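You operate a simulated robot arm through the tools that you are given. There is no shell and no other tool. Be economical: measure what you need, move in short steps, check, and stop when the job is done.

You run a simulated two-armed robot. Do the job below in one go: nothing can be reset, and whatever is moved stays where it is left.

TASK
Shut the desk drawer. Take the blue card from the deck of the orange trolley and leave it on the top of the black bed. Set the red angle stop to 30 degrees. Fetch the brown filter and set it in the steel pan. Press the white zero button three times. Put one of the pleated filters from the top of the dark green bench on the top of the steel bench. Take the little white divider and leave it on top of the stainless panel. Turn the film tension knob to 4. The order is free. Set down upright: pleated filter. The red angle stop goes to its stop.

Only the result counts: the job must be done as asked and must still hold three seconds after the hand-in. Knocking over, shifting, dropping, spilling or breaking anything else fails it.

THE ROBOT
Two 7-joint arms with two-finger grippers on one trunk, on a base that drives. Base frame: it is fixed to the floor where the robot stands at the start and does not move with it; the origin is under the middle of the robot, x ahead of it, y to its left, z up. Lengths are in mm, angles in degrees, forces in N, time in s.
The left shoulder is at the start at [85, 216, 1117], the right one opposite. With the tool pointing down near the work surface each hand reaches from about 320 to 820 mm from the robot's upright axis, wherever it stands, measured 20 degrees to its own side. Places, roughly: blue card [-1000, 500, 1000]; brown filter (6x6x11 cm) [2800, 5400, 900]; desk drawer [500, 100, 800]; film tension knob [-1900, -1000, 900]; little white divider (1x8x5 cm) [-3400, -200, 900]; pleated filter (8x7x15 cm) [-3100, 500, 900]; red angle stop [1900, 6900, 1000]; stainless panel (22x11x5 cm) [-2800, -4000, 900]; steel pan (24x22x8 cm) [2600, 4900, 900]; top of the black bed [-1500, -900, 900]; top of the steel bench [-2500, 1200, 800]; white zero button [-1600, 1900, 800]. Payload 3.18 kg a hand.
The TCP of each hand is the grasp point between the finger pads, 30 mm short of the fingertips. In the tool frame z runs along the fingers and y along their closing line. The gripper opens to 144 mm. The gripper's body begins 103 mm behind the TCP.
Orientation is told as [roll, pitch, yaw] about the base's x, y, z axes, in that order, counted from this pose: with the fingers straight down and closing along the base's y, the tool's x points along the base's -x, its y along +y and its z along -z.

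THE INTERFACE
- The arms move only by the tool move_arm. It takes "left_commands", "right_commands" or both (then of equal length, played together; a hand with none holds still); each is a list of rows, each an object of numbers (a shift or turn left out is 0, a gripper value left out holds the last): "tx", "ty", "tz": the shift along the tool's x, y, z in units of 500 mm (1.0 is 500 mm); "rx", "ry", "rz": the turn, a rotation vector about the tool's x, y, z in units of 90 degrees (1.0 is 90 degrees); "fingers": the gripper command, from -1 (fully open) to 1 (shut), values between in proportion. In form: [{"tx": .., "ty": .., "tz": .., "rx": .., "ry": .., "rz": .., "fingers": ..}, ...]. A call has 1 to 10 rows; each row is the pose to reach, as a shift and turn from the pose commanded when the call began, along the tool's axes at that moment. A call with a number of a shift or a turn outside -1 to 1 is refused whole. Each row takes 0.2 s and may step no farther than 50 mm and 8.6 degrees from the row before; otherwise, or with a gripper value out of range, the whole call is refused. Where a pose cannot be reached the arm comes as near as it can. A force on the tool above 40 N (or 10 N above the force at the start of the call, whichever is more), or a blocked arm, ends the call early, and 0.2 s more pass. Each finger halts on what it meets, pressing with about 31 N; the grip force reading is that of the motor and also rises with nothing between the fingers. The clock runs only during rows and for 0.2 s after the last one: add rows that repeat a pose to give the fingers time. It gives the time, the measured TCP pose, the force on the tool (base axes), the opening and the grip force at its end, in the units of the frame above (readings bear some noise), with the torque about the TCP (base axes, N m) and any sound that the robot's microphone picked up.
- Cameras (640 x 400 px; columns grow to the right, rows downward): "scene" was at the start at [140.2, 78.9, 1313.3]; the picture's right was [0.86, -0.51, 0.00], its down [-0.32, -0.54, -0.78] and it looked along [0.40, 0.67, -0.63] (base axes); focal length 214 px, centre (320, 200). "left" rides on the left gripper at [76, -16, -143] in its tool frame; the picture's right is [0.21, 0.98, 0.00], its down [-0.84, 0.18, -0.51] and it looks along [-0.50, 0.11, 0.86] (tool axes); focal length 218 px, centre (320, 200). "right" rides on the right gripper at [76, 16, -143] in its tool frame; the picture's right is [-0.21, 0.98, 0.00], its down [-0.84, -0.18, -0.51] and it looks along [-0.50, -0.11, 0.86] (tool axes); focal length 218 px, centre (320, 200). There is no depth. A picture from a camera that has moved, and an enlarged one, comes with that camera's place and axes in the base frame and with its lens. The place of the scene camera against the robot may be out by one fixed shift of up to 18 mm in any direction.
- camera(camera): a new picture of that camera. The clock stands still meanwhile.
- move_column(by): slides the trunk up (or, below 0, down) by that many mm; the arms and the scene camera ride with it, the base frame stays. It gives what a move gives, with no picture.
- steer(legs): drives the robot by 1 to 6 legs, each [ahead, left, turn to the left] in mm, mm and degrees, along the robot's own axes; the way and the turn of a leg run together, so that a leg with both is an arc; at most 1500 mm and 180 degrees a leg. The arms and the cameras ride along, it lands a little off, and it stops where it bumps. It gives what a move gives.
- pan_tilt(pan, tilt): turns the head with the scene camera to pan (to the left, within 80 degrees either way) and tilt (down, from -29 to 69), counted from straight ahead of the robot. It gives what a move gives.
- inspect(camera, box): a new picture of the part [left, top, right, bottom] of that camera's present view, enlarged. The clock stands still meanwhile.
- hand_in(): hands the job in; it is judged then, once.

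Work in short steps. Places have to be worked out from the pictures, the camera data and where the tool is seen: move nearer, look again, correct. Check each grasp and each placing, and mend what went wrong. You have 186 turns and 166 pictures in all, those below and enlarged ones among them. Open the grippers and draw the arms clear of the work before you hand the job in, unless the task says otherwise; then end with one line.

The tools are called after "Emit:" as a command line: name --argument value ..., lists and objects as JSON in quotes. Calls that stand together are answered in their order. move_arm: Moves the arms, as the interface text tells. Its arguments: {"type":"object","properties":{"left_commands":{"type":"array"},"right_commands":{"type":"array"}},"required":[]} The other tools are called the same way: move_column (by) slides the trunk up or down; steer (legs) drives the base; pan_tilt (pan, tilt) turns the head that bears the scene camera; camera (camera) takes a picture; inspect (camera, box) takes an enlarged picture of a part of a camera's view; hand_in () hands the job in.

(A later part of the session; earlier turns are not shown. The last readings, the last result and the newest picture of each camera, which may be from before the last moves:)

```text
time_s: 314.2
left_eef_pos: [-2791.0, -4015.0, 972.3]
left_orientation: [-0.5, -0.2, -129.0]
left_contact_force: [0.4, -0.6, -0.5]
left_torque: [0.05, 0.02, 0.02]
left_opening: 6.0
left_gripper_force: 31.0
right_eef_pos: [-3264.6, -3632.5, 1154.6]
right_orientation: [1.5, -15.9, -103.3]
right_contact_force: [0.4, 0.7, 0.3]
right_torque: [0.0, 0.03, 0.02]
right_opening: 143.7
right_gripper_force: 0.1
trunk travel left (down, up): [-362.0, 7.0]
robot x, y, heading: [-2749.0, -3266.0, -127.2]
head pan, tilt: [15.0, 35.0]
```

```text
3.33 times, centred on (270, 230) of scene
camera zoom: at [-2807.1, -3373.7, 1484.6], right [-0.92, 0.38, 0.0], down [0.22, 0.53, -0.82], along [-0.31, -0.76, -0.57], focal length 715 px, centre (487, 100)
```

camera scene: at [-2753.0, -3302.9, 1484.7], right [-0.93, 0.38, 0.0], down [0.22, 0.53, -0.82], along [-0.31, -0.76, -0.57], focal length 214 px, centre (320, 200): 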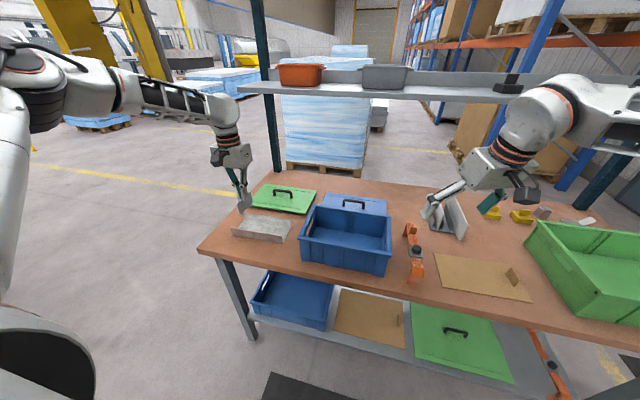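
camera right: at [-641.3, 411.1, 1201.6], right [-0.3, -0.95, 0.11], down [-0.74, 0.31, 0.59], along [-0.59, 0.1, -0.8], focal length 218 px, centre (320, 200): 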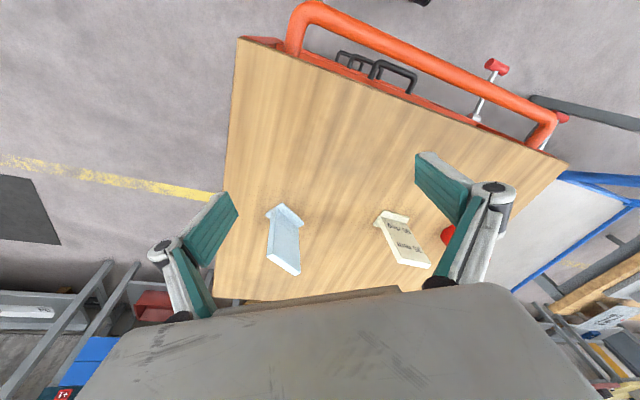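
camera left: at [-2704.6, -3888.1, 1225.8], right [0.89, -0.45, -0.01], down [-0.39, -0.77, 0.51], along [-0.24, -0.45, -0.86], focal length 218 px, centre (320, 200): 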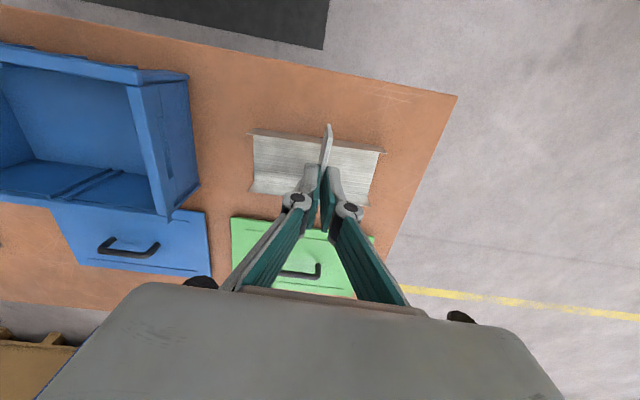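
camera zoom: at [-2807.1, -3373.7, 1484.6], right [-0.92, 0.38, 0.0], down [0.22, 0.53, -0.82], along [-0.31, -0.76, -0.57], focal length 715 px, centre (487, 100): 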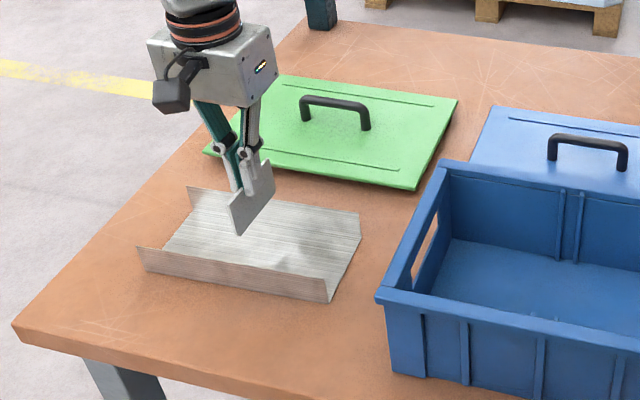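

The plate would land ~20 mm too near the far flange. I shift 20 mm toward me and lower in steps.

Emit:
move_arm --left_commands '[{"tx": 0.04}, {"tx": 0.04, "tz": 0.03}, {"tx": 0.04, "tz": 0.05}]'

Emit:
move_arm --left_commands '[{"tz": 0.01}, {"tz": 0.016}]'

Emit:
inspect --camera "left" --box '[230, 60, 410, 230]'

```text
time_s: 315.0
left_eef_pos: [-2777.5, -3999.6, 950.5]
left_orientation: [-0.5, -0.1, -129.1]
left_contact_force: [-1.2, -1.0, -0.6]
left_torque: [-0.05, 0.07, 0.04]
left_opening: 6.0
left_gripper_force: 31.7
right_eef_pos: [-3264.1, -3631.6, 1152.7]
right_orientation: [1.4, -15.9, -103.2]
right_contact_force: [0.5, -0.4, -0.6]
right_torque: [0.0, 0.02, 0.02]
right_opening: 144.0
right_gripper_force: 0.0
trunk travel left (down, up): [-362.0, 7.0]
robot x, y, heading: [-2750.0, -3264.1, -127.7]
head pan, tilt: [15.0, 35.0]
```

```text
time_s: 315.6
left_eef_pos: [-2776.7, -3999.9, 940.7]
left_orientation: [-0.5, 0.0, -129.0]
left_contact_force: [-1.8, -0.8, -0.6]
left_torque: [-0.01, -0.02, 0.03]
left_opening: 5.8
left_gripper_force: 30.9
right_eef_pos: [-3263.8, -3631.7, 1153.9]
right_orientation: [1.5, -15.9, -103.3]
right_contact_force: [-0.5, 1.0, -0.2]
right_torque: [-0.02, 0.0, 0.04]
right_opening: 144.0
right_gripper_force: 0.0
trunk travel left (down, up): [-362.0, 7.0]
robot x, y, heading: [-2751.2, -3266.1, -127.5]
head pan, tilt: [15.0, 35.0]
```

```text
2.35 times, centred on (320, 145) of left
camera zoom: at [-2740.2, -3931.6, 1083.3], right [0.89, -0.45, -0.01], down [-0.39, -0.77, 0.51], along [-0.24, -0.45, -0.86], focal length 514 px, centre (320, 329)
```

zoom: 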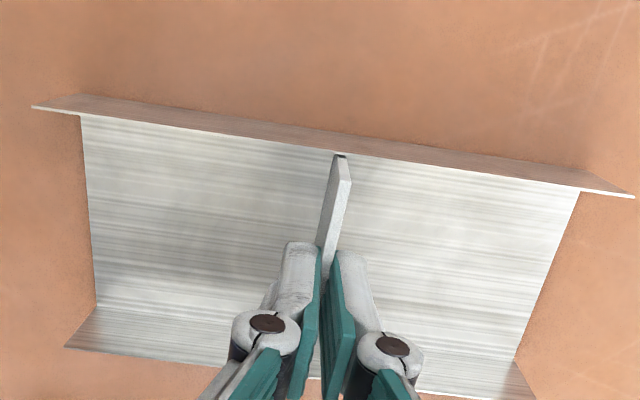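

The plate is now ~10 mm from the near flange and ~30 mm from the far one; I shift 9 mm outward and continue down.

Emit:
move_arm --left_commands '[{"tx": -0.018}, {"tx": -0.018, "tz": 0.008}]'

Emit:
move_arm --left_commands '[{"tz": 0.006}]'

Emit:
move_arm --left_commands '[{"tz": 0.006}]'

Emit:
move_arm --left_commands '[{"tz": 0.006}]'

```text
time_s: 316.2
left_eef_pos: [-2782.9, -4007.2, 935.2]
left_orientation: [-0.5, -0.1, -129.0]
left_contact_force: [0.0, -0.4, 0.8]
left_torque: [0.03, 0.02, -0.01]
left_opening: 5.8
left_gripper_force: 31.6
right_eef_pos: [-3263.3, -3631.0, 1154.0]
right_orientation: [1.4, -15.9, -103.3]
right_contact_force: [0.0, -0.2, -0.4]
right_torque: [0.01, -0.01, -0.01]
right_opening: 144.0
right_gripper_force: 0.1
trunk travel left (down, up): [-362.0, 7.0]
robot x, y, heading: [-2746.7, -3265.9, -127.6]
head pan, tilt: [15.0, 35.0]
```

```text
time_s: 316.6
left_eef_pos: [-2782.0, -4006.1, 933.3]
left_orientation: [-0.5, 0.0, -129.0]
left_contact_force: [-0.3, -1.0, -0.3]
left_torque: [-0.04, 0.04, 0.02]
left_opening: 5.7
left_gripper_force: 31.7
right_eef_pos: [-3265.0, -3630.8, 1152.9]
right_orientation: [1.4, -15.9, -103.4]
right_contact_force: [0.7, 0.1, -0.5]
right_torque: [0.03, -0.01, 0.05]
right_opening: 144.4
right_gripper_force: 0.1
trunk travel left (down, up): [-362.0, 7.0]
robot x, y, heading: [-2750.3, -3265.1, -127.5]
head pan, tilt: [15.0, 35.0]
```

```text
time_s: 317.0
left_eef_pos: [-2782.0, -4006.3, 930.0]
left_orientation: [-0.5, 0.0, -129.0]
left_contact_force: [0.2, -0.4, -0.2]
left_torque: [-0.02, -0.01, -0.01]
left_opening: 6.0
left_gripper_force: 31.2
right_eef_pos: [-3263.9, -3632.1, 1152.2]
right_orientation: [1.4, -15.9, -103.3]
right_contact_force: [-0.2, -1.4, -1.3]
right_torque: [0.01, -0.03, 0.01]
right_opening: 144.2
right_gripper_force: 0.1
trunk travel left (down, up): [-362.0, 7.0]
robot x, y, heading: [-2751.2, -3262.7, -127.5]
head pan, tilt: [15.0, 35.0]
```

```text
time_s: 317.4
left_eef_pos: [-2782.1, -4007.0, 924.2]
left_orientation: [-0.5, 0.0, -129.1]
left_contact_force: [-0.1, 0.0, -0.5]
left_torque: [-0.01, 0.03, -0.04]
left_opening: 5.8
left_gripper_force: 30.8
right_eef_pos: [-3264.8, -3632.7, 1153.9]
right_orientation: [1.4, -15.8, -103.2]
right_contact_force: [0.0, -0.3, 0.6]
right_torque: [-0.01, -0.03, 0.02]
right_opening: 144.0
right_gripper_force: 0.1
trunk travel left (down, up): [-362.0, 7.0]
robot x, y, heading: [-2754.4, -3261.6, -127.4]
head pan, tilt: [15.0, 35.0]
```

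No contact yet at 924; I go on in 3 mm steps.

Emit:
move_arm --left_commands '[{"tz": 0.006}]'

Emit:
move_arm --left_commands '[{"tz": 0.006}]'

Emit:
move_arm --left_commands '[{"tz": 0.006}]'

Emit:
move_arm --left_commands '[{"tz": 0.006}]'

```text
time_s: 317.8
left_eef_pos: [-2782.8, -4007.6, 922.2]
left_orientation: [-0.5, 0.0, -129.0]
left_contact_force: [-0.3, -0.6, -0.1]
left_torque: [-0.02, -0.05, 0.02]
left_opening: 6.0
left_gripper_force: 31.2
right_eef_pos: [-3265.9, -3631.8, 1153.5]
right_orientation: [1.4, -16.0, -103.3]
right_contact_force: [-0.7, 0.6, -0.2]
right_torque: [0.0, 0.0, -0.04]
right_opening: 144.1
right_gripper_force: 0.0
trunk travel left (down, up): [-362.0, 7.0]
robot x, y, heading: [-2751.2, -3264.1, -127.6]
head pan, tilt: [15.0, 35.0]
```

```text
time_s: 318.2
left_eef_pos: [-2782.4, -4007.0, 920.0]
left_orientation: [-0.4, -0.1, -129.1]
left_contact_force: [0.1, 0.6, -0.4]
left_torque: [0.0, 0.01, 0.02]
left_opening: 6.2
left_gripper_force: 30.5
right_eef_pos: [-3263.9, -3631.1, 1154.6]
right_orientation: [1.5, -15.9, -103.4]
right_contact_force: [0.0, 0.7, -0.3]
right_torque: [-0.02, -0.01, 0.0]
right_opening: 144.1
right_gripper_force: 0.0
trunk travel left (down, up): [-362.0, 7.0]
robot x, y, heading: [-2747.9, -3263.9, -127.5]
head pan, tilt: [15.0, 35.0]
```

```text
time_s: 318.6
left_eef_pos: [-2780.9, -4006.5, 919.3]
left_orientation: [-0.4, -0.1, -128.9]
left_contact_force: [-0.4, 0.1, 5.4]
left_torque: [0.11, -0.06, -0.02]
left_opening: 6.1
left_gripper_force: 30.9
right_eef_pos: [-3263.7, -3630.8, 1153.9]
right_orientation: [1.4, -16.0, -103.3]
right_contact_force: [-0.8, 0.5, 0.9]
right_torque: [0.04, -0.01, -0.01]
right_opening: 144.0
right_gripper_force: 0.1
trunk travel left (down, up): [-362.0, 7.0]
robot x, y, heading: [-2750.8, -3263.0, -127.3]
head pan, tilt: [15.0, 35.0]
```

```text
time_s: 319.0
left_eef_pos: [-2781.5, -4005.9, 919.7]
left_orientation: [-0.5, -0.5, -129.0]
left_contact_force: [-2.1, -2.8, 18.7]
left_torque: [0.26, -0.27, -0.06]
left_opening: 5.8
left_gripper_force: 31.2
left hand out of reach, approached as far as the arm can: row 1
right_eef_pos: [-3264.0, -3630.5, 1154.1]
right_orientation: [1.4, -16.0, -103.4]
right_contact_force: [0.1, 0.1, 0.5]
right_torque: [-0.03, 0.0, 0.02]
right_opening: 144.0
right_gripper_force: 0.1
trunk travel left (down, up): [-362.0, 7.0]
robot x, y, heading: [-2748.0, -3268.7, -127.5]
head pan, tilt: [15.0, 35.0]
```

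Contact (19 N). I relieve it, open gently and rise.

Emit:
move_arm --left_commands '[{"tz": -0.007}, {"tz": -0.007, "fingers": 0.85}, {"tz": -0.007, "fingers": 0.7}, {"tz": -0.007, "fingers": 0.4}, {"tz": -0.007, "fingers": 0.2}, {"tz": -0.08, "fingers": 0.2}, {"tz": -0.16, "fingers": 0.2}, {"tz": -0.24, "fingers": 0.2}]'

Emit:
inspect --camera "left" --box '[200, 60, 440, 240]'

Emit:
inspect --camera "scene" --box '[200, 170, 340, 290]'

```text
time_s: 320.8
left_eef_pos: [-2777.0, -4007.6, 1036.4]
left_orientation: [-0.5, 0.0, -129.0]
left_contact_force: [0.0, -0.8, 0.4]
left_torque: [-0.03, 0.01, 0.03]
left_opening: 57.8
left_gripper_force: 0.1
right_eef_pos: [-3264.0, -3629.3, 1154.4]
right_orientation: [1.4, -16.1, -103.4]
right_contact_force: [0.0, 0.2, 0.7]
right_torque: [-0.02, 0.01, 0.01]
right_opening: 144.0
right_gripper_force: 0.0
trunk travel left (down, up): [-362.0, 7.0]
robot x, y, heading: [-2749.5, -3266.8, -127.5]
head pan, tilt: [15.0, 35.0]
```

```text
2.22 times, centred on (320, 150) of left
camera zoom: at [-2740.7, -3937.5, 1179.4], right [0.89, -0.45, -0.01], down [-0.39, -0.77, 0.51], along [-0.24, -0.45, -0.86], focal length 485 px, centre (320, 311)
```

zoom: 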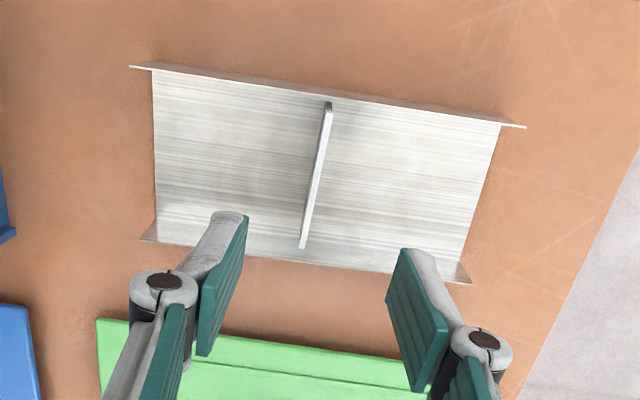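

```text
3.33 times, centred on (270, 230) of scene
camera zoom: at [-2807.1, -3372.3, 1484.8], right [-0.92, 0.38, 0.0], down [0.22, 0.53, -0.82], along [-0.31, -0.76, -0.57], focal length 715 px, centre (487, 100)
```

zoom: 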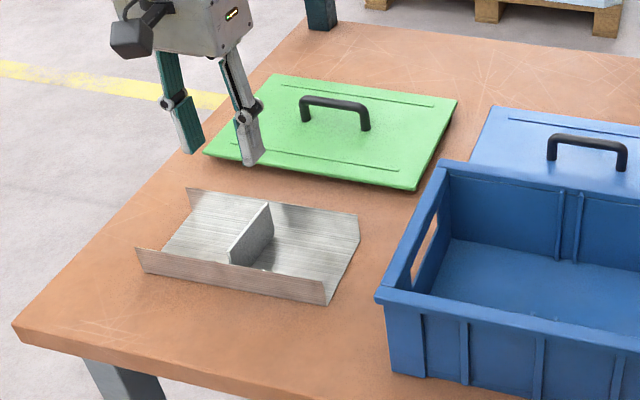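

The divider stands in the panel. Now the far side of the shop: I raise the hand, back away, turn about in the open area and drive back up the aisle.

Emit:
move_arm --left_commands '[{"tz": -0.08}, {"tz": -0.16}, {"tz": -0.2}]'

Emit:
steer --legs '[[-264, 0, 0], [0, -1300, 0], [0, 0, 180], [0, 317, 0.6], [1500, 0, 0], [1500, 0, 0]]'

```text
time_s: 321.6
left_eef_pos: [-2776.0, -4006.2, 1134.4]
left_orientation: [-0.5, 0.0, -129.1]
left_contact_force: [0.8, 0.0, 0.2]
left_torque: [-0.02, 0.02, 0.03]
left_opening: 57.7
left_gripper_force: 0.0
right_eef_pos: [-3264.1, -3630.8, 1155.6]
right_orientation: [1.3, -16.0, -103.3]
right_contact_force: [-0.7, 0.7, 0.4]
right_torque: [-0.07, 0.0, 0.0]
right_opening: 144.0
right_gripper_force: 0.0
trunk travel left (down, up): [-362.0, 7.0]
robot x, y, heading: [-2749.9, -3265.2, -127.5]
head pan, tilt: [15.0, 35.0]
```

```text
time_s: 359.1
left_eef_pos: [-1866.5, 985.7, 1133.2]
left_orientation: [-0.5, -0.1, 49.3]
left_contact_force: [0.5, 0.0, -0.7]
left_torque: [0.0, 0.02, 0.02]
left_opening: 57.5
left_gripper_force: 0.2
right_eef_pos: [-1390.4, 596.1, 1153.9]
right_orientation: [1.4, -15.9, 75.1]
right_contact_force: [0.1, 0.5, -0.2]
right_torque: [0.0, 0.05, 0.0]
right_opening: 144.2
right_gripper_force: 0.1
trunk travel left (down, up): [-362.0, 7.0]
robot x, y, heading: [-1915.2, 246.6, 50.7]
head pan, tilt: [15.0, 35.0]
```

Good progress: (−1915,247), heading 51°. I look ahead before going on.

Emit:
pan_tilt --pan 0 --tilt 15

Emit:
camera --camera "scene"

```text
time_s: 359.9
left_eef_pos: [-1867.1, 985.6, 1132.8]
left_orientation: [-0.5, 0.0, 49.3]
left_contact_force: [0.1, 1.0, -1.0]
left_torque: [-0.02, -0.02, -0.03]
left_opening: 57.5
left_gripper_force: 0.0
right_eef_pos: [-1389.1, 596.2, 1153.5]
right_orientation: [1.4, -15.9, 75.0]
right_contact_force: [1.1, -0.9, 0.4]
right_torque: [0.0, -0.02, 0.02]
right_opening: 144.0
right_gripper_force: 0.0
trunk travel left (down, up): [-362.0, 7.0]
robot x, y, heading: [-1918.5, 245.4, 50.9]
head pan, tilt: [0.0, 15.0]
```

```text
36 pictures are left
camera scene: at [-1830.9, 354.6, 1516.6], right [0.78, -0.63, 0.0], down [-0.16, -0.2, -0.97], along [0.61, 0.75, -0.26], focal length 214 px, centre (320, 200)
```

scene: 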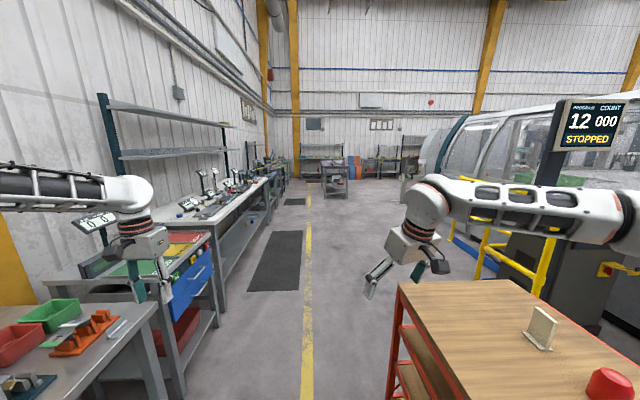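

The aisle is clear; the small table far ahead must carry the pan and the brown filter. I drive on up the aisle.

Emit:
steer --legs '[[0, 120, 2.3], [1500, 0, 0], [1500, 0, 0], [1400, 0, 0]]'

Emit:
camera --camera "scene"

```text
time_s: 382.4
left_eef_pos: [611.9, 4650.4, 1132.7]
left_orientation: [-0.5, -0.1, 51.8]
left_contact_force: [-0.1, 0.5, -0.2]
left_torque: [-0.01, 0.02, 0.01]
left_opening: 57.6
left_gripper_force: 0.0
right_eef_pos: [1103.8, 4280.1, 1153.3]
right_orientation: [1.4, -15.9, 77.5]
right_contact_force: [0.2, -0.3, 0.1]
right_torque: [-0.01, 0.0, 0.0]
right_opening: 144.1
right_gripper_force: 0.0
trunk travel left (down, up): [-362.0, 7.0]
robot x, y, heading: [595.4, 3907.4, 53.3]
head pan, tilt: [0.0, 15.0]
```

```text
35 pictures are left
camera scene: at [674.9, 4020.6, 1516.6], right [0.8, -0.6, 0.0], down [-0.15, -0.21, -0.97], along [0.58, 0.77, -0.26], focal length 214 px, centre (320, 200)
```

scene: 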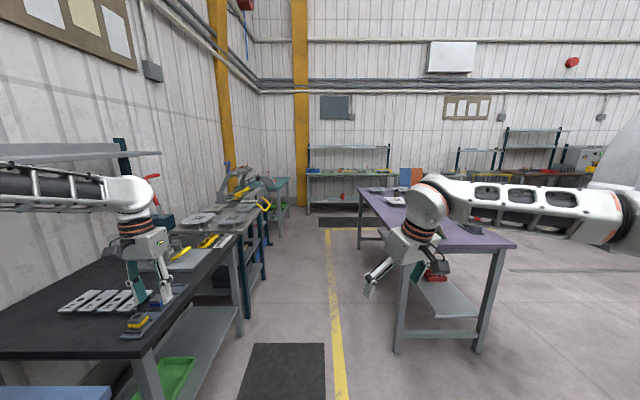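

The purple table holds them; its lane side is nearer to pan and filter. I go round its near end to that side, turning to face it, and look.

Emit:
steer --legs '[[400, 0, 0], [0, -1500, 0], [0, -350, 0], [0, 0, 60]]'

Emit:
pan_tilt --pan -35 --tilt 20

Emit:
camera --camera "scene"

```text
time_s: 403.7
left_eef_pos: [1663.3, 3493.8, 1132.9]
left_orientation: [-0.4, 0.1, 114.5]
left_contact_force: [0.2, 0.2, 0.2]
left_torque: [-0.01, -0.02, 0.03]
left_opening: 57.5
left_gripper_force: 0.0
right_eef_pos: [2217.4, 3762.7, 1153.4]
right_orientation: [1.5, -16.0, 140.3]
right_contact_force: [-0.5, 0.0, 0.2]
right_torque: [-0.07, -0.03, 0.05]
right_opening: 144.0
right_gripper_force: 0.1
trunk travel left (down, up): [-362.0, 7.0]
robot x, y, heading: [2314.5, 3138.3, 116.0]
head pan, tilt: [0.0, 15.0]
```

```text
time_s: 404.7
left_eef_pos: [1663.5, 3493.4, 1133.6]
left_orientation: [-0.5, -0.1, 114.5]
left_contact_force: [0.5, -1.2, 0.3]
left_torque: [-0.03, 0.01, 0.0]
left_opening: 57.6
left_gripper_force: 0.0
right_eef_pos: [2217.0, 3763.1, 1153.9]
right_orientation: [1.4, -15.8, 140.3]
right_contact_force: [0.3, -0.4, -0.4]
right_torque: [0.03, 0.01, 0.0]
right_opening: 143.9
right_gripper_force: 0.1
trunk travel left (down, up): [-362.0, 7.0]
robot x, y, heading: [2315.0, 3138.3, 116.0]
head pan, tilt: [-35.0, 20.0]
```

```text
34 pictures are left
camera scene: at [2312.5, 3273.1, 1508.5], right [0.99, -0.15, 0.0], down [-0.05, -0.34, -0.94], along [0.15, 0.93, -0.34], focal length 214 px, centre (320, 200)
```

scene: 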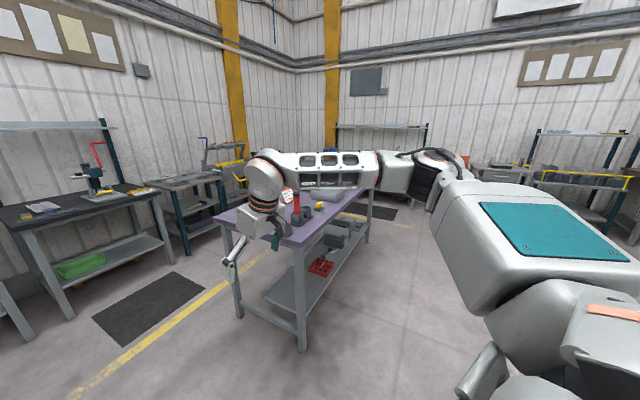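

The floor on the lane side is free. I turn to heading 143 and slide right alongside the table to the filter's place.

Emit:
steer --legs '[[0, 0, 27], [0, -1240, 0], [0, -1240, 0]]'

Emit:
pan_tilt --pan 25 --tilt 35

Emit:
camera --camera "scene"

```text
time_s: 428.0
left_eef_pos: [3064.8, 5140.7, 1132.6]
left_orientation: [-0.5, 0.1, 143.2]
left_contact_force: [0.4, -0.4, -0.3]
left_torque: [-0.02, 0.0, 0.02]
left_opening: 57.5
left_gripper_force: 0.0
right_eef_pos: [3420.6, 5641.6, 1154.9]
right_orientation: [1.3, -15.9, 169.1]
right_contact_force: [-0.5, -1.1, -0.1]
right_torque: [0.03, 0.0, 0.01]
right_opening: 144.1
right_gripper_force: 0.1
trunk travel left (down, up): [-362.0, 7.0]
robot x, y, heading: [3807.6, 5141.7, 144.8]
head pan, tilt: [-35.0, 20.0]
```

```text
time_s: 429.3
left_eef_pos: [3066.0, 5140.5, 1135.0]
left_orientation: [-0.5, -0.1, 143.2]
left_contact_force: [-0.3, -0.5, 0.9]
left_torque: [-0.03, 0.0, 0.01]
left_opening: 57.4
left_gripper_force: 0.0
right_eef_pos: [3420.9, 5643.5, 1152.4]
right_orientation: [1.4, -15.9, 169.0]
right_contact_force: [-0.1, 0.5, -0.1]
right_torque: [0.0, -0.03, -0.02]
right_opening: 143.9
right_gripper_force: 0.0
trunk travel left (down, up): [-362.0, 7.0]
robot x, y, heading: [3807.5, 5143.2, 144.8]
head pan, tilt: [25.0, 35.0]
```

```text
33 pictures are left
camera scene: at [3688.0, 5187.2, 1484.7], right [0.18, 0.98, 0.0], down [0.56, -0.1, -0.82], along [-0.81, 0.15, -0.57], focal length 214 px, centre (320, 200)
```

scene: 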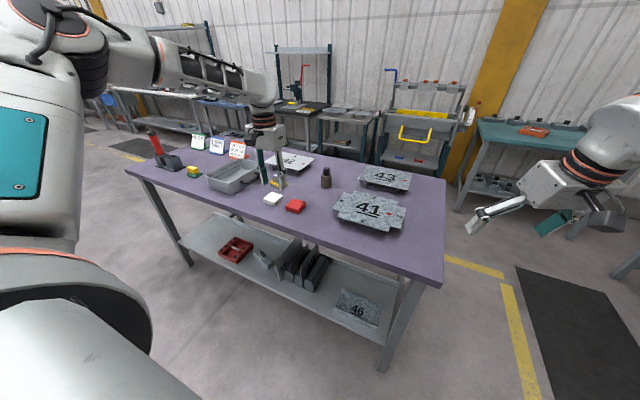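

I see the steel pan and a small brown cylinder near (2750,5400). I zoom to be sure.

Emit:
inspect --camera "scene" --box '[180, 130, 440, 250]'

```text
2.46 times, centred on (310, 190) of scene
camera zoom: at [3688.0, 5187.2, 1484.7], right [0.18, 0.98, 0.0], down [0.56, -0.1, -0.82], along [-0.81, 0.15, -0.57], focal length 528 px, centre (345, 225)
```

zoom: 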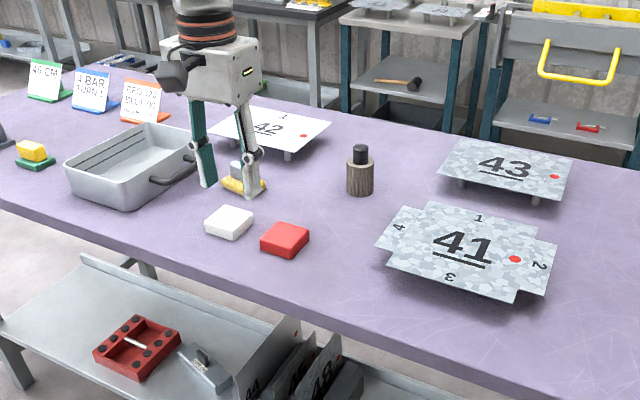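

The brown pleated filter with black cap is at ≈(2690,5405). I drive 320 mm ahead and 100 mm left and view it from the hand.

Emit:
steer --legs '[[320, 100, -1.5]]'

Emit:
camera --camera "left"

```text
time_s: 431.5
left_eef_pos: [2750.0, 5270.6, 1132.7]
left_orientation: [-0.5, -0.1, 141.4]
left_contact_force: [-0.1, -0.9, 0.2]
left_torque: [-0.01, -0.01, -0.02]
left_opening: 57.7
left_gripper_force: 0.0
right_eef_pos: [3121.4, 5760.0, 1153.6]
right_orientation: [1.5, -15.9, 167.1]
right_contact_force: [-0.8, -0.5, -0.2]
right_torque: [0.01, -0.04, -0.01]
right_opening: 144.0
right_gripper_force: 0.1
trunk travel left (down, up): [-362.0, 7.0]
robot x, y, heading: [3487.3, 5248.7, 142.8]
head pan, tilt: [25.0, 35.0]
```

```text
31 pictures are left
camera left: at [2818.4, 5233.5, 1276.1], right [-0.45, -0.89, -0.01], down [-0.77, 0.38, 0.51], along [-0.45, 0.23, -0.86], focal length 218 px, centre (320, 200)
```

left: 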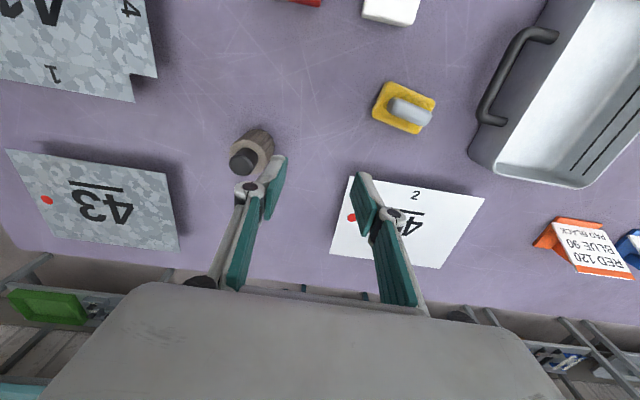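

Brown filter at (2769,5390), table z≈870, top ≈981. I shift the base 80 mm right, lower the trunk, and bring the opened hand above it.

Emit:
steer --legs '[[0, -80, 0]]'

Emit:
move_column --by -90

Emit:
move_arm --left_commands '[{"tx": -0.057, "ty": -0.025, "fingers": -0.5}, {"tx": -0.114, "ty": -0.05, "fingers": -0.5}, {"tx": -0.114, "ty": -0.05, "fingers": -0.5}]'

Emit:
camera --camera "left"

```text
time_s: 432.9
left_eef_pos: [2798.6, 5333.9, 1132.5]
left_orientation: [-0.6, -0.1, 141.3]
left_contact_force: [-0.5, 0.2, 0.5]
left_torque: [-0.03, 0.04, 0.01]
left_opening: 57.5
left_gripper_force: 0.0
right_eef_pos: [3169.4, 5824.5, 1153.7]
right_orientation: [1.4, -16.0, 167.1]
right_contact_force: [0.9, 0.3, 1.3]
right_torque: [-0.01, 0.01, -0.03]
right_opening: 144.1
right_gripper_force: 0.1
trunk travel left (down, up): [-362.0, 7.0]
robot x, y, heading: [3538.6, 5314.5, 143.0]
head pan, tilt: [25.0, 35.0]
```

```text
time_s: 434.1
left_eef_pos: [2798.3, 5333.0, 1044.9]
left_orientation: [-0.4, -0.1, 141.3]
left_contact_force: [-0.7, -0.8, 0.1]
left_torque: [0.02, 0.04, 0.0]
left_opening: 57.6
left_gripper_force: 0.0
right_eef_pos: [3171.0, 5823.3, 1064.4]
right_orientation: [1.3, -16.0, 167.2]
right_contact_force: [0.7, 0.0, -0.3]
right_torque: [0.0, 0.03, -0.01]
right_opening: 143.8
right_gripper_force: 0.1
trunk travel left (down, up): [-272.0, 97.0]
robot x, y, heading: [3538.3, 5312.5, 142.9]
head pan, tilt: [25.0, 35.0]
```

```text
time_s: 434.9
left_eef_pos: [2769.5, 5388.8, 1044.6]
left_orientation: [-0.6, 0.1, 141.3]
left_contact_force: [0.7, 0.9, -0.8]
left_torque: [0.02, -0.05, 0.01]
left_opening: 108.1
left_gripper_force: 0.1
right_eef_pos: [3170.4, 5822.7, 1064.4]
right_orientation: [1.5, -15.9, 167.1]
right_contact_force: [-0.5, 0.7, 0.6]
right_torque: [-0.01, -0.01, 0.0]
right_opening: 144.0
right_gripper_force: 0.0
trunk travel left (down, up): [-272.0, 97.0]
robot x, y, heading: [3539.4, 5313.6, 143.0]
head pan, tilt: [25.0, 35.0]
```

```text
30 pictures are left
camera left: at [2839.6, 5352.3, 1187.1], right [-0.45, -0.89, -0.01], down [-0.77, 0.38, 0.51], along [-0.45, 0.23, -0.86], focal length 218 px, centre (320, 200)
```

left: 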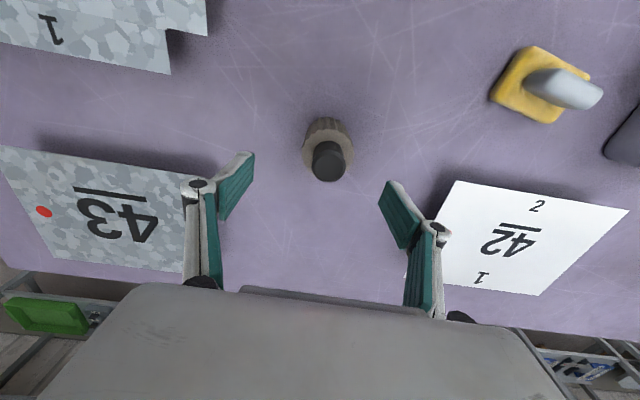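

Nearly centred (9 mm off). I correct, lower to z≈922 and close.

Emit:
move_arm --left_commands '[{"ty": 0.018, "tz": 0.06}, {"ty": 0.018, "tz": 0.14}, {"ty": 0.018, "tz": 0.2}, {"ty": 0.018, "tz": 0.245}, {"ty": 0.018, "tz": 0.245, "fingers": 0.3}, {"ty": 0.018, "tz": 0.245, "fingers": 1}, {"ty": 0.018, "tz": 0.245, "fingers": 1}]'

Emit:
camera --camera "left"

```text
time_s: 436.2
left_eef_pos: [2760.2, 5381.6, 930.0]
left_orientation: [-0.1, -0.9, 141.5]
left_contact_force: [4.0, -7.3, 18.4]
left_torque: [-0.62, -0.07, -0.03]
left_opening: 50.4
left_gripper_force: 31.2
right_eef_pos: [3171.2, 5823.1, 1065.0]
right_orientation: [1.4, -16.1, 167.3]
right_contact_force: [-0.2, 0.7, -0.4]
right_torque: [0.0, 0.03, 0.01]
right_opening: 144.1
right_gripper_force: 0.0
trunk travel left (down, up): [-272.0, 97.0]
robot x, y, heading: [3541.9, 5310.1, 142.9]
head pan, tilt: [25.0, 35.0]
stopped in row 6 (left hand): the force on the tool passed its limit at 45 N (the readings are from after the stop); the commanded pose is now the measured one
```

```text
29 pictures are left
camera left: at [2831.4, 5344.8, 1071.5], right [-0.45, -0.9, 0.0], down [-0.77, 0.38, 0.52], along [-0.46, 0.23, -0.85], focal length 218 px, centre (320, 200)
```

left: 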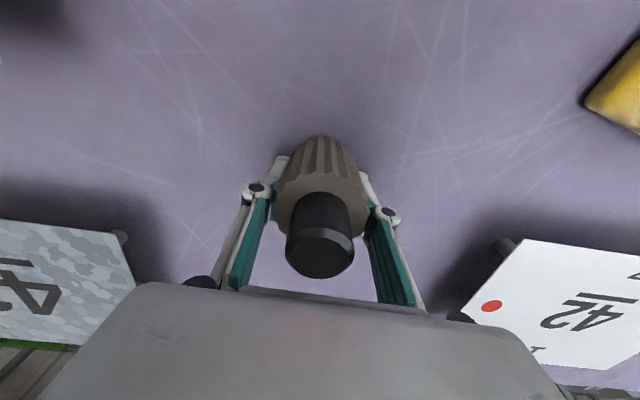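

It grips (50 mm); the stop came as the jaws closed. I finish the closing and lift carefully.

Emit:
move_arm --left_commands '[{"fingers": 1}, {"tz": -0.02}, {"tz": -0.06}, {"tz": -0.12}, {"tz": -0.2}, {"tz": -0.26}]'

Emit:
camera --camera "left"

Emit:
camera --camera "scene"

```text
time_s: 437.6
left_eef_pos: [2760.8, 5381.1, 1055.8]
left_orientation: [-0.3, -0.6, 141.5]
left_contact_force: [0.6, 0.6, -1.2]
left_torque: [0.02, -0.02, 0.01]
left_opening: 50.6
left_gripper_force: 30.2
right_eef_pos: [3169.3, 5822.8, 1064.2]
right_orientation: [1.4, -16.0, 167.2]
right_contact_force: [0.2, -1.1, -0.1]
right_torque: [-0.01, 0.03, -0.04]
right_opening: 144.2
right_gripper_force: 0.0
trunk travel left (down, up): [-272.0, 97.0]
robot x, y, heading: [3541.2, 5313.8, 143.2]
head pan, tilt: [25.0, 35.0]
```

```text
28 pictures are left
camera left: at [2831.4, 5344.1, 1197.7], right [-0.45, -0.9, -0.01], down [-0.77, 0.38, 0.52], along [-0.46, 0.23, -0.86], focal length 218 px, centre (320, 200)
```

left: 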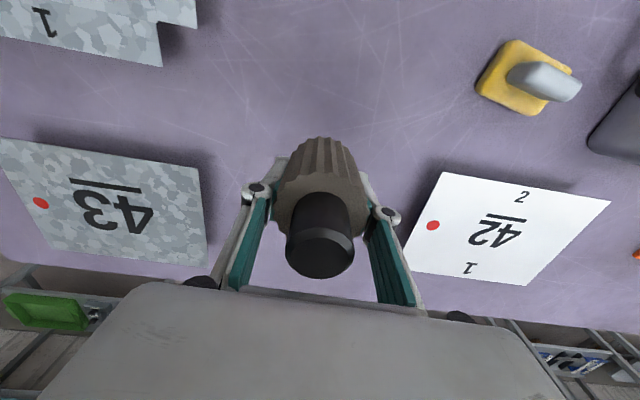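

```text
27 pictures are left
camera scene: at [3412.3, 5366.4, 1394.0], right [0.21, 0.98, 0.0], down [0.56, -0.12, -0.82], along [-0.8, 0.17, -0.57], focal length 214 px, centre (320, 200)
```

scene: 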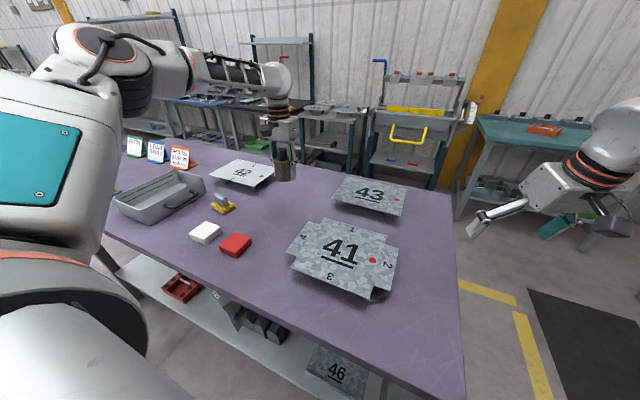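

The filter is up. I raise the trunk 40 mm and move the base so it comes above the pan, about 530 mm left and 120 mm back.

Emit:
move_column --by 40

Emit:
steer --legs '[[-120, 530, 0]]'

Emit:
camera --camera "left"

Emit:
camera --camera "scene"

```text
time_s: 438.5
left_eef_pos: [2760.2, 5381.3, 1095.9]
left_orientation: [-0.2, -0.5, 141.6]
left_contact_force: [-0.6, 0.0, -0.8]
left_torque: [-0.01, -0.01, 0.01]
left_opening: 50.5
left_gripper_force: 30.9
right_eef_pos: [3167.9, 5822.2, 1102.8]
right_orientation: [1.5, -15.9, 167.2]
right_contact_force: [-0.4, 0.2, 0.0]
right_torque: [0.03, -0.03, 0.0]
right_opening: 143.9
right_gripper_force: 0.0
trunk travel left (down, up): [-312.0, 57.0]
robot x, y, heading: [3537.7, 5315.0, 143.0]
head pan, tilt: [25.0, 35.0]
```

```text
time_s: 443.6
left_eef_pos: [2535.2, 4899.6, 1095.0]
left_orientation: [-0.2, -0.6, 140.7]
left_contact_force: [-0.6, 0.3, -0.7]
left_torque: [0.01, 0.01, 0.0]
left_opening: 50.9
left_gripper_force: 31.3
right_eef_pos: [2950.0, 5335.3, 1103.2]
right_orientation: [1.4, -15.9, 166.5]
right_contact_force: [0.1, 0.6, 0.1]
right_torque: [0.02, -0.01, 0.04]
right_opening: 144.0
right_gripper_force: 0.0
trunk travel left (down, up): [-312.0, 57.0]
robot x, y, heading: [3313.7, 4820.4, 142.2]
head pan, tilt: [25.0, 35.0]
```

```text
26 pictures are left
camera left: at [2605.8, 4861.5, 1237.9], right [-0.46, -0.89, -0.01], down [-0.76, 0.39, 0.52], along [-0.46, 0.24, -0.86], focal length 218 px, centre (320, 200)
```

left: 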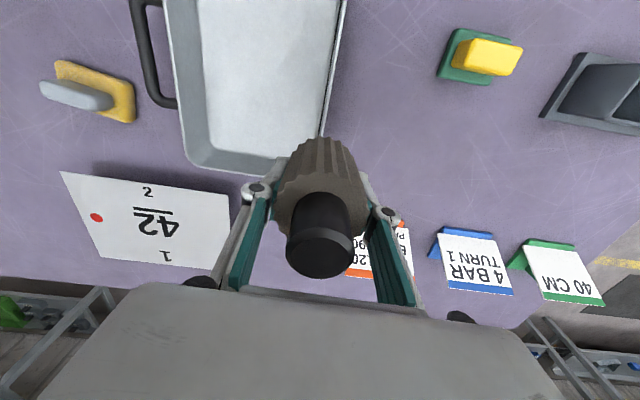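

```text
25 pictures are left
camera scene: at [3195.5, 4870.5, 1435.1], right [0.22, 0.98, 0.0], down [0.56, -0.13, -0.82], along [-0.8, 0.18, -0.57], focal length 214 px, centre (320, 200)
```

scene: 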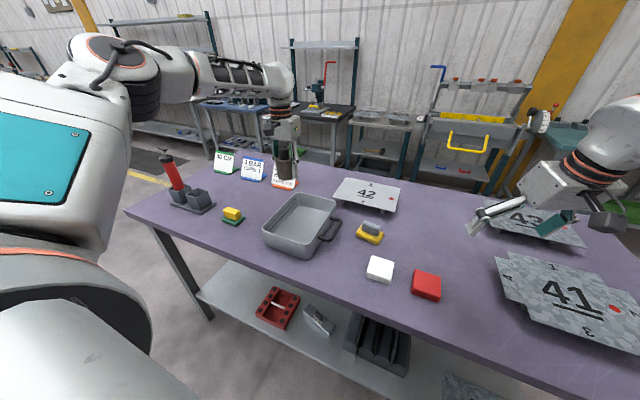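

Pan centre from both views ≈(2640,4920), so the hand must go 71 mm back and 80 mm right; I do it with the base and check.

Emit:
steer --legs '[[-71, -80, 0]]'

Emit:
camera --camera "left"

Emit:
inspect --camera "scene" --box '[200, 120, 380, 260]'

```text
time_s: 445.0
left_eef_pos: [2643.0, 4916.8, 1095.5]
left_orientation: [-0.2, -0.7, 140.9]
left_contact_force: [-0.3, 0.5, -1.3]
left_torque: [0.01, 0.07, -0.03]
left_opening: 50.3
left_gripper_force: 30.9
right_eef_pos: [3056.9, 5355.0, 1104.5]
right_orientation: [1.5, -16.0, 166.6]
right_contact_force: [0.0, -0.6, 0.0]
right_torque: [-0.02, 0.04, 0.0]
right_opening: 144.1
right_gripper_force: 0.1
trunk travel left (down, up): [-312.0, 57.0]
robot x, y, heading: [3422.4, 4840.7, 142.1]
head pan, tilt: [25.0, 35.0]
```

```text
24 pictures are left
camera left: at [2713.1, 4880.3, 1238.3], right [-0.45, -0.89, -0.01], down [-0.76, 0.39, 0.52], along [-0.46, 0.24, -0.86], focal length 218 px, centre (320, 200)
```

left: 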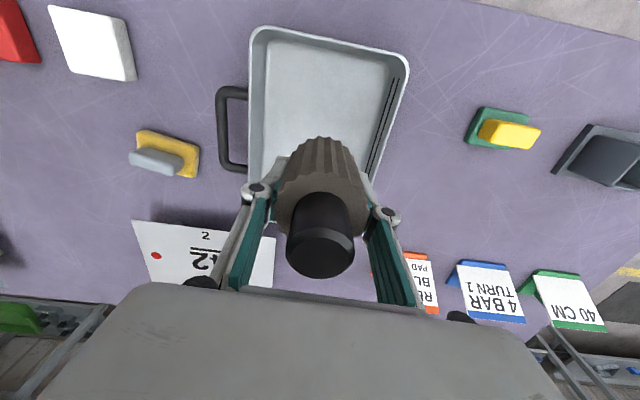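

```text
2.86 times, centred on (290, 190) of scene
camera zoom: at [3303.0, 4890.4, 1435.1], right [0.22, 0.98, 0.0], down [0.56, -0.13, -0.82], along [-0.8, 0.18, -0.57], focal length 613 px, centre (406, 229)
```

zoom: 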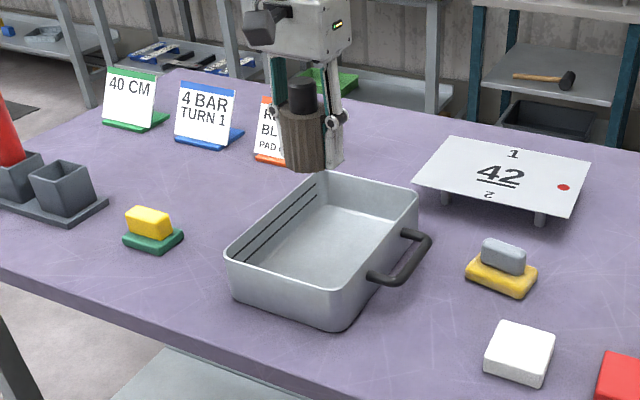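

The landing point falls at the middle of the pan. I lower to z≈955, then in small steps.

Emit:
move_arm --left_commands '[{"tz": 0.09}, {"tz": 0.18}, {"tz": 0.25}, {"tz": 0.28}]'

Emit:
move_arm --left_commands '[{"tz": 0.008}, {"tz": 0.016}]'

Emit:
move_arm --left_commands '[{"tz": 0.007}]'

Emit:
move_arm --left_commands '[{"tz": 0.007}]'

```text
time_s: 446.0
left_eef_pos: [2645.8, 4917.3, 957.5]
left_orientation: [-0.1, -0.7, 140.9]
left_contact_force: [0.0, 0.5, -1.8]
left_torque: [0.02, 0.0, -0.01]
left_opening: 50.5
left_gripper_force: 31.2
left hand out of reach, approached as far as the arm can: row 4
right_eef_pos: [3055.2, 5355.3, 1103.7]
right_orientation: [1.4, -16.0, 166.5]
right_contact_force: [0.1, 0.1, -0.4]
right_torque: [-0.03, -0.02, -0.04]
right_opening: 143.8
right_gripper_force: 0.1
trunk travel left (down, up): [-312.0, 57.0]
robot x, y, heading: [3422.7, 4839.2, 142.2]
head pan, tilt: [25.0, 35.0]
```

```text
time_s: 446.6
left_eef_pos: [2647.5, 4913.8, 950.6]
left_orientation: [-0.2, -0.8, 140.9]
left_contact_force: [0.1, -0.7, -1.4]
left_torque: [-0.02, 0.01, 0.0]
left_opening: 50.6
left_gripper_force: 31.4
right_eef_pos: [3054.7, 5354.6, 1103.7]
right_orientation: [1.4, -16.1, 166.6]
right_contact_force: [0.4, 0.3, -0.4]
right_torque: [-0.01, -0.02, 0.01]
right_opening: 144.0
right_gripper_force: 0.0
trunk travel left (down, up): [-312.0, 57.0]
robot x, y, heading: [3420.1, 4837.6, 142.5]
head pan, tilt: [25.0, 35.0]
```

```text
time_s: 447.0
left_eef_pos: [2647.9, 4912.7, 948.3]
left_orientation: [-0.1, -0.8, 140.9]
left_contact_force: [0.8, 0.3, -1.1]
left_torque: [0.01, 0.03, 0.0]
left_opening: 50.5
left_gripper_force: 31.0
left hand out of reach, approached as far as the arm can: row 1
right_eef_pos: [3055.2, 5354.7, 1103.3]
right_orientation: [1.4, -16.0, 166.7]
right_contact_force: [-0.3, 0.1, 0.4]
right_torque: [-0.03, -0.02, 0.02]
right_opening: 144.2
right_gripper_force: 0.1
trunk travel left (down, up): [-312.0, 57.0]
robot x, y, heading: [3419.2, 4841.2, 142.5]
head pan, tilt: [25.0, 35.0]
```

```text
time_s: 447.4
left_eef_pos: [2647.7, 4911.6, 943.2]
left_orientation: [-0.2, -0.8, 140.9]
left_contact_force: [-0.5, 0.0, -0.6]
left_torque: [-0.02, -0.01, 0.01]
left_opening: 50.4
left_gripper_force: 30.7
right_eef_pos: [3054.9, 5356.4, 1103.4]
right_orientation: [1.4, -16.0, 166.6]
right_contact_force: [0.6, 0.0, 0.1]
right_torque: [0.02, 0.0, 0.0]
right_opening: 144.0
right_gripper_force: 0.0
trunk travel left (down, up): [-312.0, 57.0]
robot x, y, heading: [3418.9, 4839.4, 142.6]
head pan, tilt: [25.0, 35.0]
```

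The arm is near its limit downward, so I use the trunk for the last millimetres.

Emit:
move_column --by -5

Emit:
move_column --by -4

Emit:
move_column --by -3

```text
time_s: 447.9
left_eef_pos: [2647.0, 4912.2, 939.9]
left_orientation: [-0.2, -0.5, 140.9]
left_contact_force: [0.0, 0.0, -0.4]
left_torque: [0.04, 0.01, 0.0]
left_opening: 50.7
left_gripper_force: 30.7
right_eef_pos: [3056.0, 5355.6, 1097.9]
right_orientation: [1.3, -16.0, 166.6]
right_contact_force: [-0.3, -0.4, 0.0]
right_torque: [-0.01, 0.01, 0.04]
right_opening: 144.0
right_gripper_force: 0.0
trunk travel left (down, up): [-307.0, 62.0]
robot x, y, heading: [3420.2, 4840.2, 142.4]
head pan, tilt: [25.0, 35.0]
```

```text
time_s: 448.4
left_eef_pos: [2646.8, 4910.9, 936.9]
left_orientation: [-0.3, -0.6, 140.9]
left_contact_force: [1.1, -0.6, 0.5]
left_torque: [-0.07, 0.07, 0.02]
left_opening: 50.7
left_gripper_force: 30.8
right_eef_pos: [3055.8, 5355.8, 1094.9]
right_orientation: [1.3, -15.9, 166.6]
right_contact_force: [0.1, 0.3, -0.2]
right_torque: [0.02, -0.01, 0.0]
right_opening: 143.8
right_gripper_force: 0.1
trunk travel left (down, up): [-303.0, 66.0]
robot x, y, heading: [3420.8, 4839.5, 142.2]
head pan, tilt: [25.0, 35.0]
```

```text
time_s: 449.0
left_eef_pos: [2647.7, 4912.7, 934.9]
left_orientation: [-0.2, -0.8, 140.9]
left_contact_force: [-2.1, -2.3, 18.3]
left_torque: [-0.4, 0.03, -0.05]
left_opening: 50.6
left_gripper_force: 31.0
right_eef_pos: [3056.3, 5353.8, 1093.0]
right_orientation: [1.3, -16.1, 166.5]
right_contact_force: [-0.1, -0.3, -0.2]
right_torque: [0.0, 0.02, -0.03]
right_opening: 144.0
right_gripper_force: 0.1
trunk travel left (down, up): [-300.0, 69.0]
robot x, y, heading: [3421.3, 4841.6, 142.5]
head pan, tilt: [25.0, 35.0]
```

Contact at z≈936 (18 N). I ease 1 mm, open, and rise.

Emit:
move_arm --left_commands '[{"tz": -0.003}, {"tz": -0.003, "fingers": 0.1}, {"tz": -0.003, "fingers": -0.2}, {"tz": -0.003, "fingers": -0.4}, {"tz": -0.08, "fingers": -0.4}, {"tz": -0.16, "fingers": -0.4}, {"tz": -0.24, "fingers": -0.4}, {"tz": -0.32, "fingers": -0.4}]'

Emit:
inspect --camera "scene" --box '[200, 120, 380, 260]'

```text
time_s: 450.8
left_eef_pos: [2650.2, 4907.0, 1092.8]
left_orientation: [-0.2, -0.6, 140.8]
left_contact_force: [0.1, 0.7, 0.0]
left_torque: [0.02, -0.01, 0.04]
left_opening: 100.9
left_gripper_force: 0.1
right_eef_pos: [3056.4, 5354.7, 1092.1]
right_orientation: [1.4, -16.0, 166.6]
right_contact_force: [-0.6, 0.5, -0.7]
right_torque: [0.0, 0.01, 0.0]
right_opening: 143.9
right_gripper_force: 0.0
trunk travel left (down, up): [-300.0, 69.0]
robot x, y, heading: [3419.1, 4840.6, 142.3]
head pan, tilt: [25.0, 35.0]
```

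```text
2.86 times, centred on (290, 190) of scene
camera zoom: at [3301.1, 4891.6, 1422.9], right [0.22, 0.98, 0.0], down [0.56, -0.13, -0.82], along [-0.8, 0.18, -0.57], focal length 613 px, centre (406, 229)
```

zoom: 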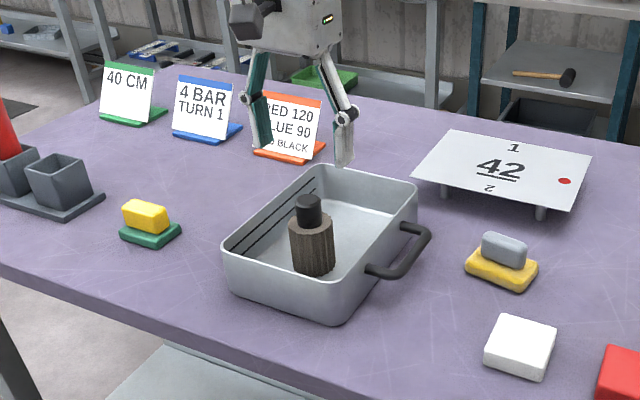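

The brown filter stands in the pan. Last: the red angle stop on the wall bench at (1900,6900). I raise the trunk and go back round the table's near end into the aisle.

Emit:
move_column --by 65

Emit:
steer --legs '[[-140, 0, 0.7], [0, 1500, 0], [0, 530, 0], [0, 0, -90], [0, 1500, 0], [0, 340, 0]]'

Emit:
steer --legs '[[1000, 0, 0]]'

Emit:
pan_tilt --pan 35 --tilt 20

Emit:
camera --camera "scene"

```text
time_s: 451.8
left_eef_pos: [2649.4, 4910.6, 1157.3]
left_orientation: [-0.3, -0.6, 140.9]
left_contact_force: [-0.5, 0.2, -0.1]
left_torque: [0.02, 0.01, 0.01]
left_opening: 101.1
left_gripper_force: 0.2
right_eef_pos: [3054.5, 5355.4, 1156.6]
right_orientation: [1.3, -15.9, 166.6]
right_contact_force: [-0.9, -0.3, 0.8]
right_torque: [0.0, -0.01, -0.04]
right_opening: 144.1
right_gripper_force: 0.1
trunk travel left (down, up): [-365.0, 4.0]
robot x, y, heading: [3419.5, 4838.5, 142.4]
head pan, tilt: [25.0, 35.0]
```

```text
time_s: 490.7
left_eef_pos: [862.3, 5066.0, 1156.9]
left_orientation: [-0.2, -0.6, 51.6]
left_contact_force: [1.0, -0.5, -0.3]
left_torque: [-0.02, -0.02, 0.01]
left_opening: 100.8
left_gripper_force: 0.0
right_eef_pos: [1313.1, 4665.7, 1157.1]
right_orientation: [1.4, -16.1, 77.5]
right_contact_force: [0.1, -0.3, 0.6]
right_torque: [-0.03, 0.01, 0.02]
right_opening: 144.0
right_gripper_force: 0.1
trunk travel left (down, up): [-365.0, 4.0]
robot x, y, heading: [801.9, 4290.0, 53.5]
head pan, tilt: [25.0, 35.0]
```

```text
time_s: 495.8
left_eef_pos: [1442.8, 5847.8, 1157.1]
left_orientation: [-0.2, -0.5, 51.9]
left_contact_force: [-0.3, 0.0, -0.1]
left_torque: [0.01, -0.01, -0.04]
left_opening: 100.6
left_gripper_force: 0.1
right_eef_pos: [1895.4, 5447.7, 1156.4]
right_orientation: [1.4, -16.0, 77.6]
right_contact_force: [0.2, -0.2, -0.2]
right_torque: [0.01, 0.0, 0.0]
right_opening: 144.0
right_gripper_force: 0.1
trunk travel left (down, up): [-365.0, 4.0]
robot x, y, heading: [1385.4, 5072.3, 53.2]
head pan, tilt: [25.0, 35.0]
```

```text
time_s: 496.6
left_eef_pos: [1443.6, 5847.5, 1158.0]
left_orientation: [-0.2, -0.6, 51.9]
left_contact_force: [0.3, -0.2, -0.6]
left_torque: [0.03, -0.02, -0.01]
left_opening: 100.8
left_gripper_force: 0.1
right_eef_pos: [1895.6, 5447.7, 1157.4]
right_orientation: [1.4, -16.0, 77.6]
right_contact_force: [1.1, -0.2, -0.2]
right_torque: [0.0, -0.02, -0.02]
right_opening: 144.1
right_gripper_force: 0.0
trunk travel left (down, up): [-365.0, 4.0]
robot x, y, heading: [1386.5, 5077.2, 53.4]
head pan, tilt: [35.0, 20.0]
```

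```text
21 pictures are left
camera scene: at [1413.8, 5205.1, 1511.3], right [1.0, -0.03, 0.0], down [-0.01, -0.34, -0.94], along [0.03, 0.94, -0.34], focal length 214 px, centre (320, 200)
```

scene: 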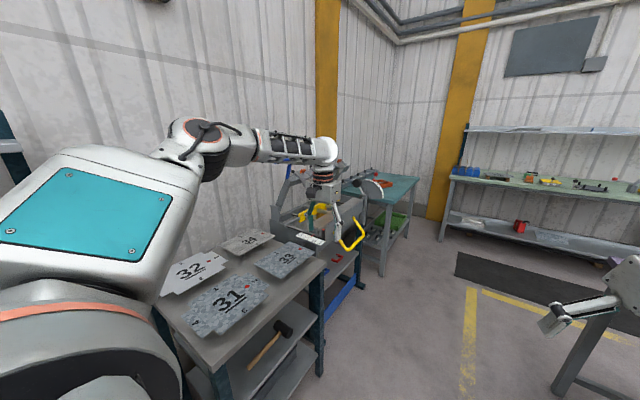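

The teal bench ahead holds the piece; I zoom on it.

Emit:
inspect --camera "scene" --box '[330, 150, 430, 230]'

```text
5.00 times, centred on (380, 190) of scene
camera zoom: at [1413.8, 5205.1, 1511.3], right [1.0, -0.03, 0.0], down [-0.01, -0.34, -0.94], along [0.03, 0.94, -0.34], focal length 1072 px, centre (20, 250)
```

zoom: 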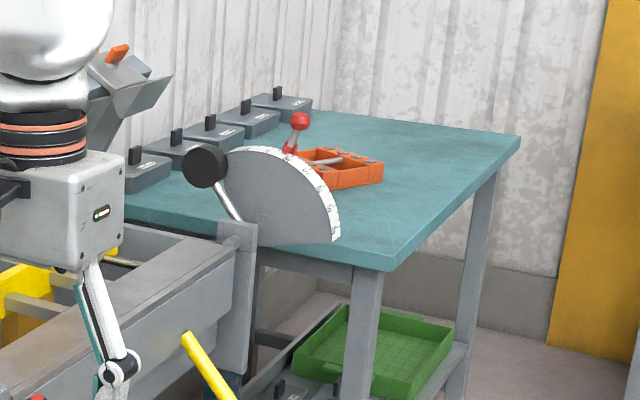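

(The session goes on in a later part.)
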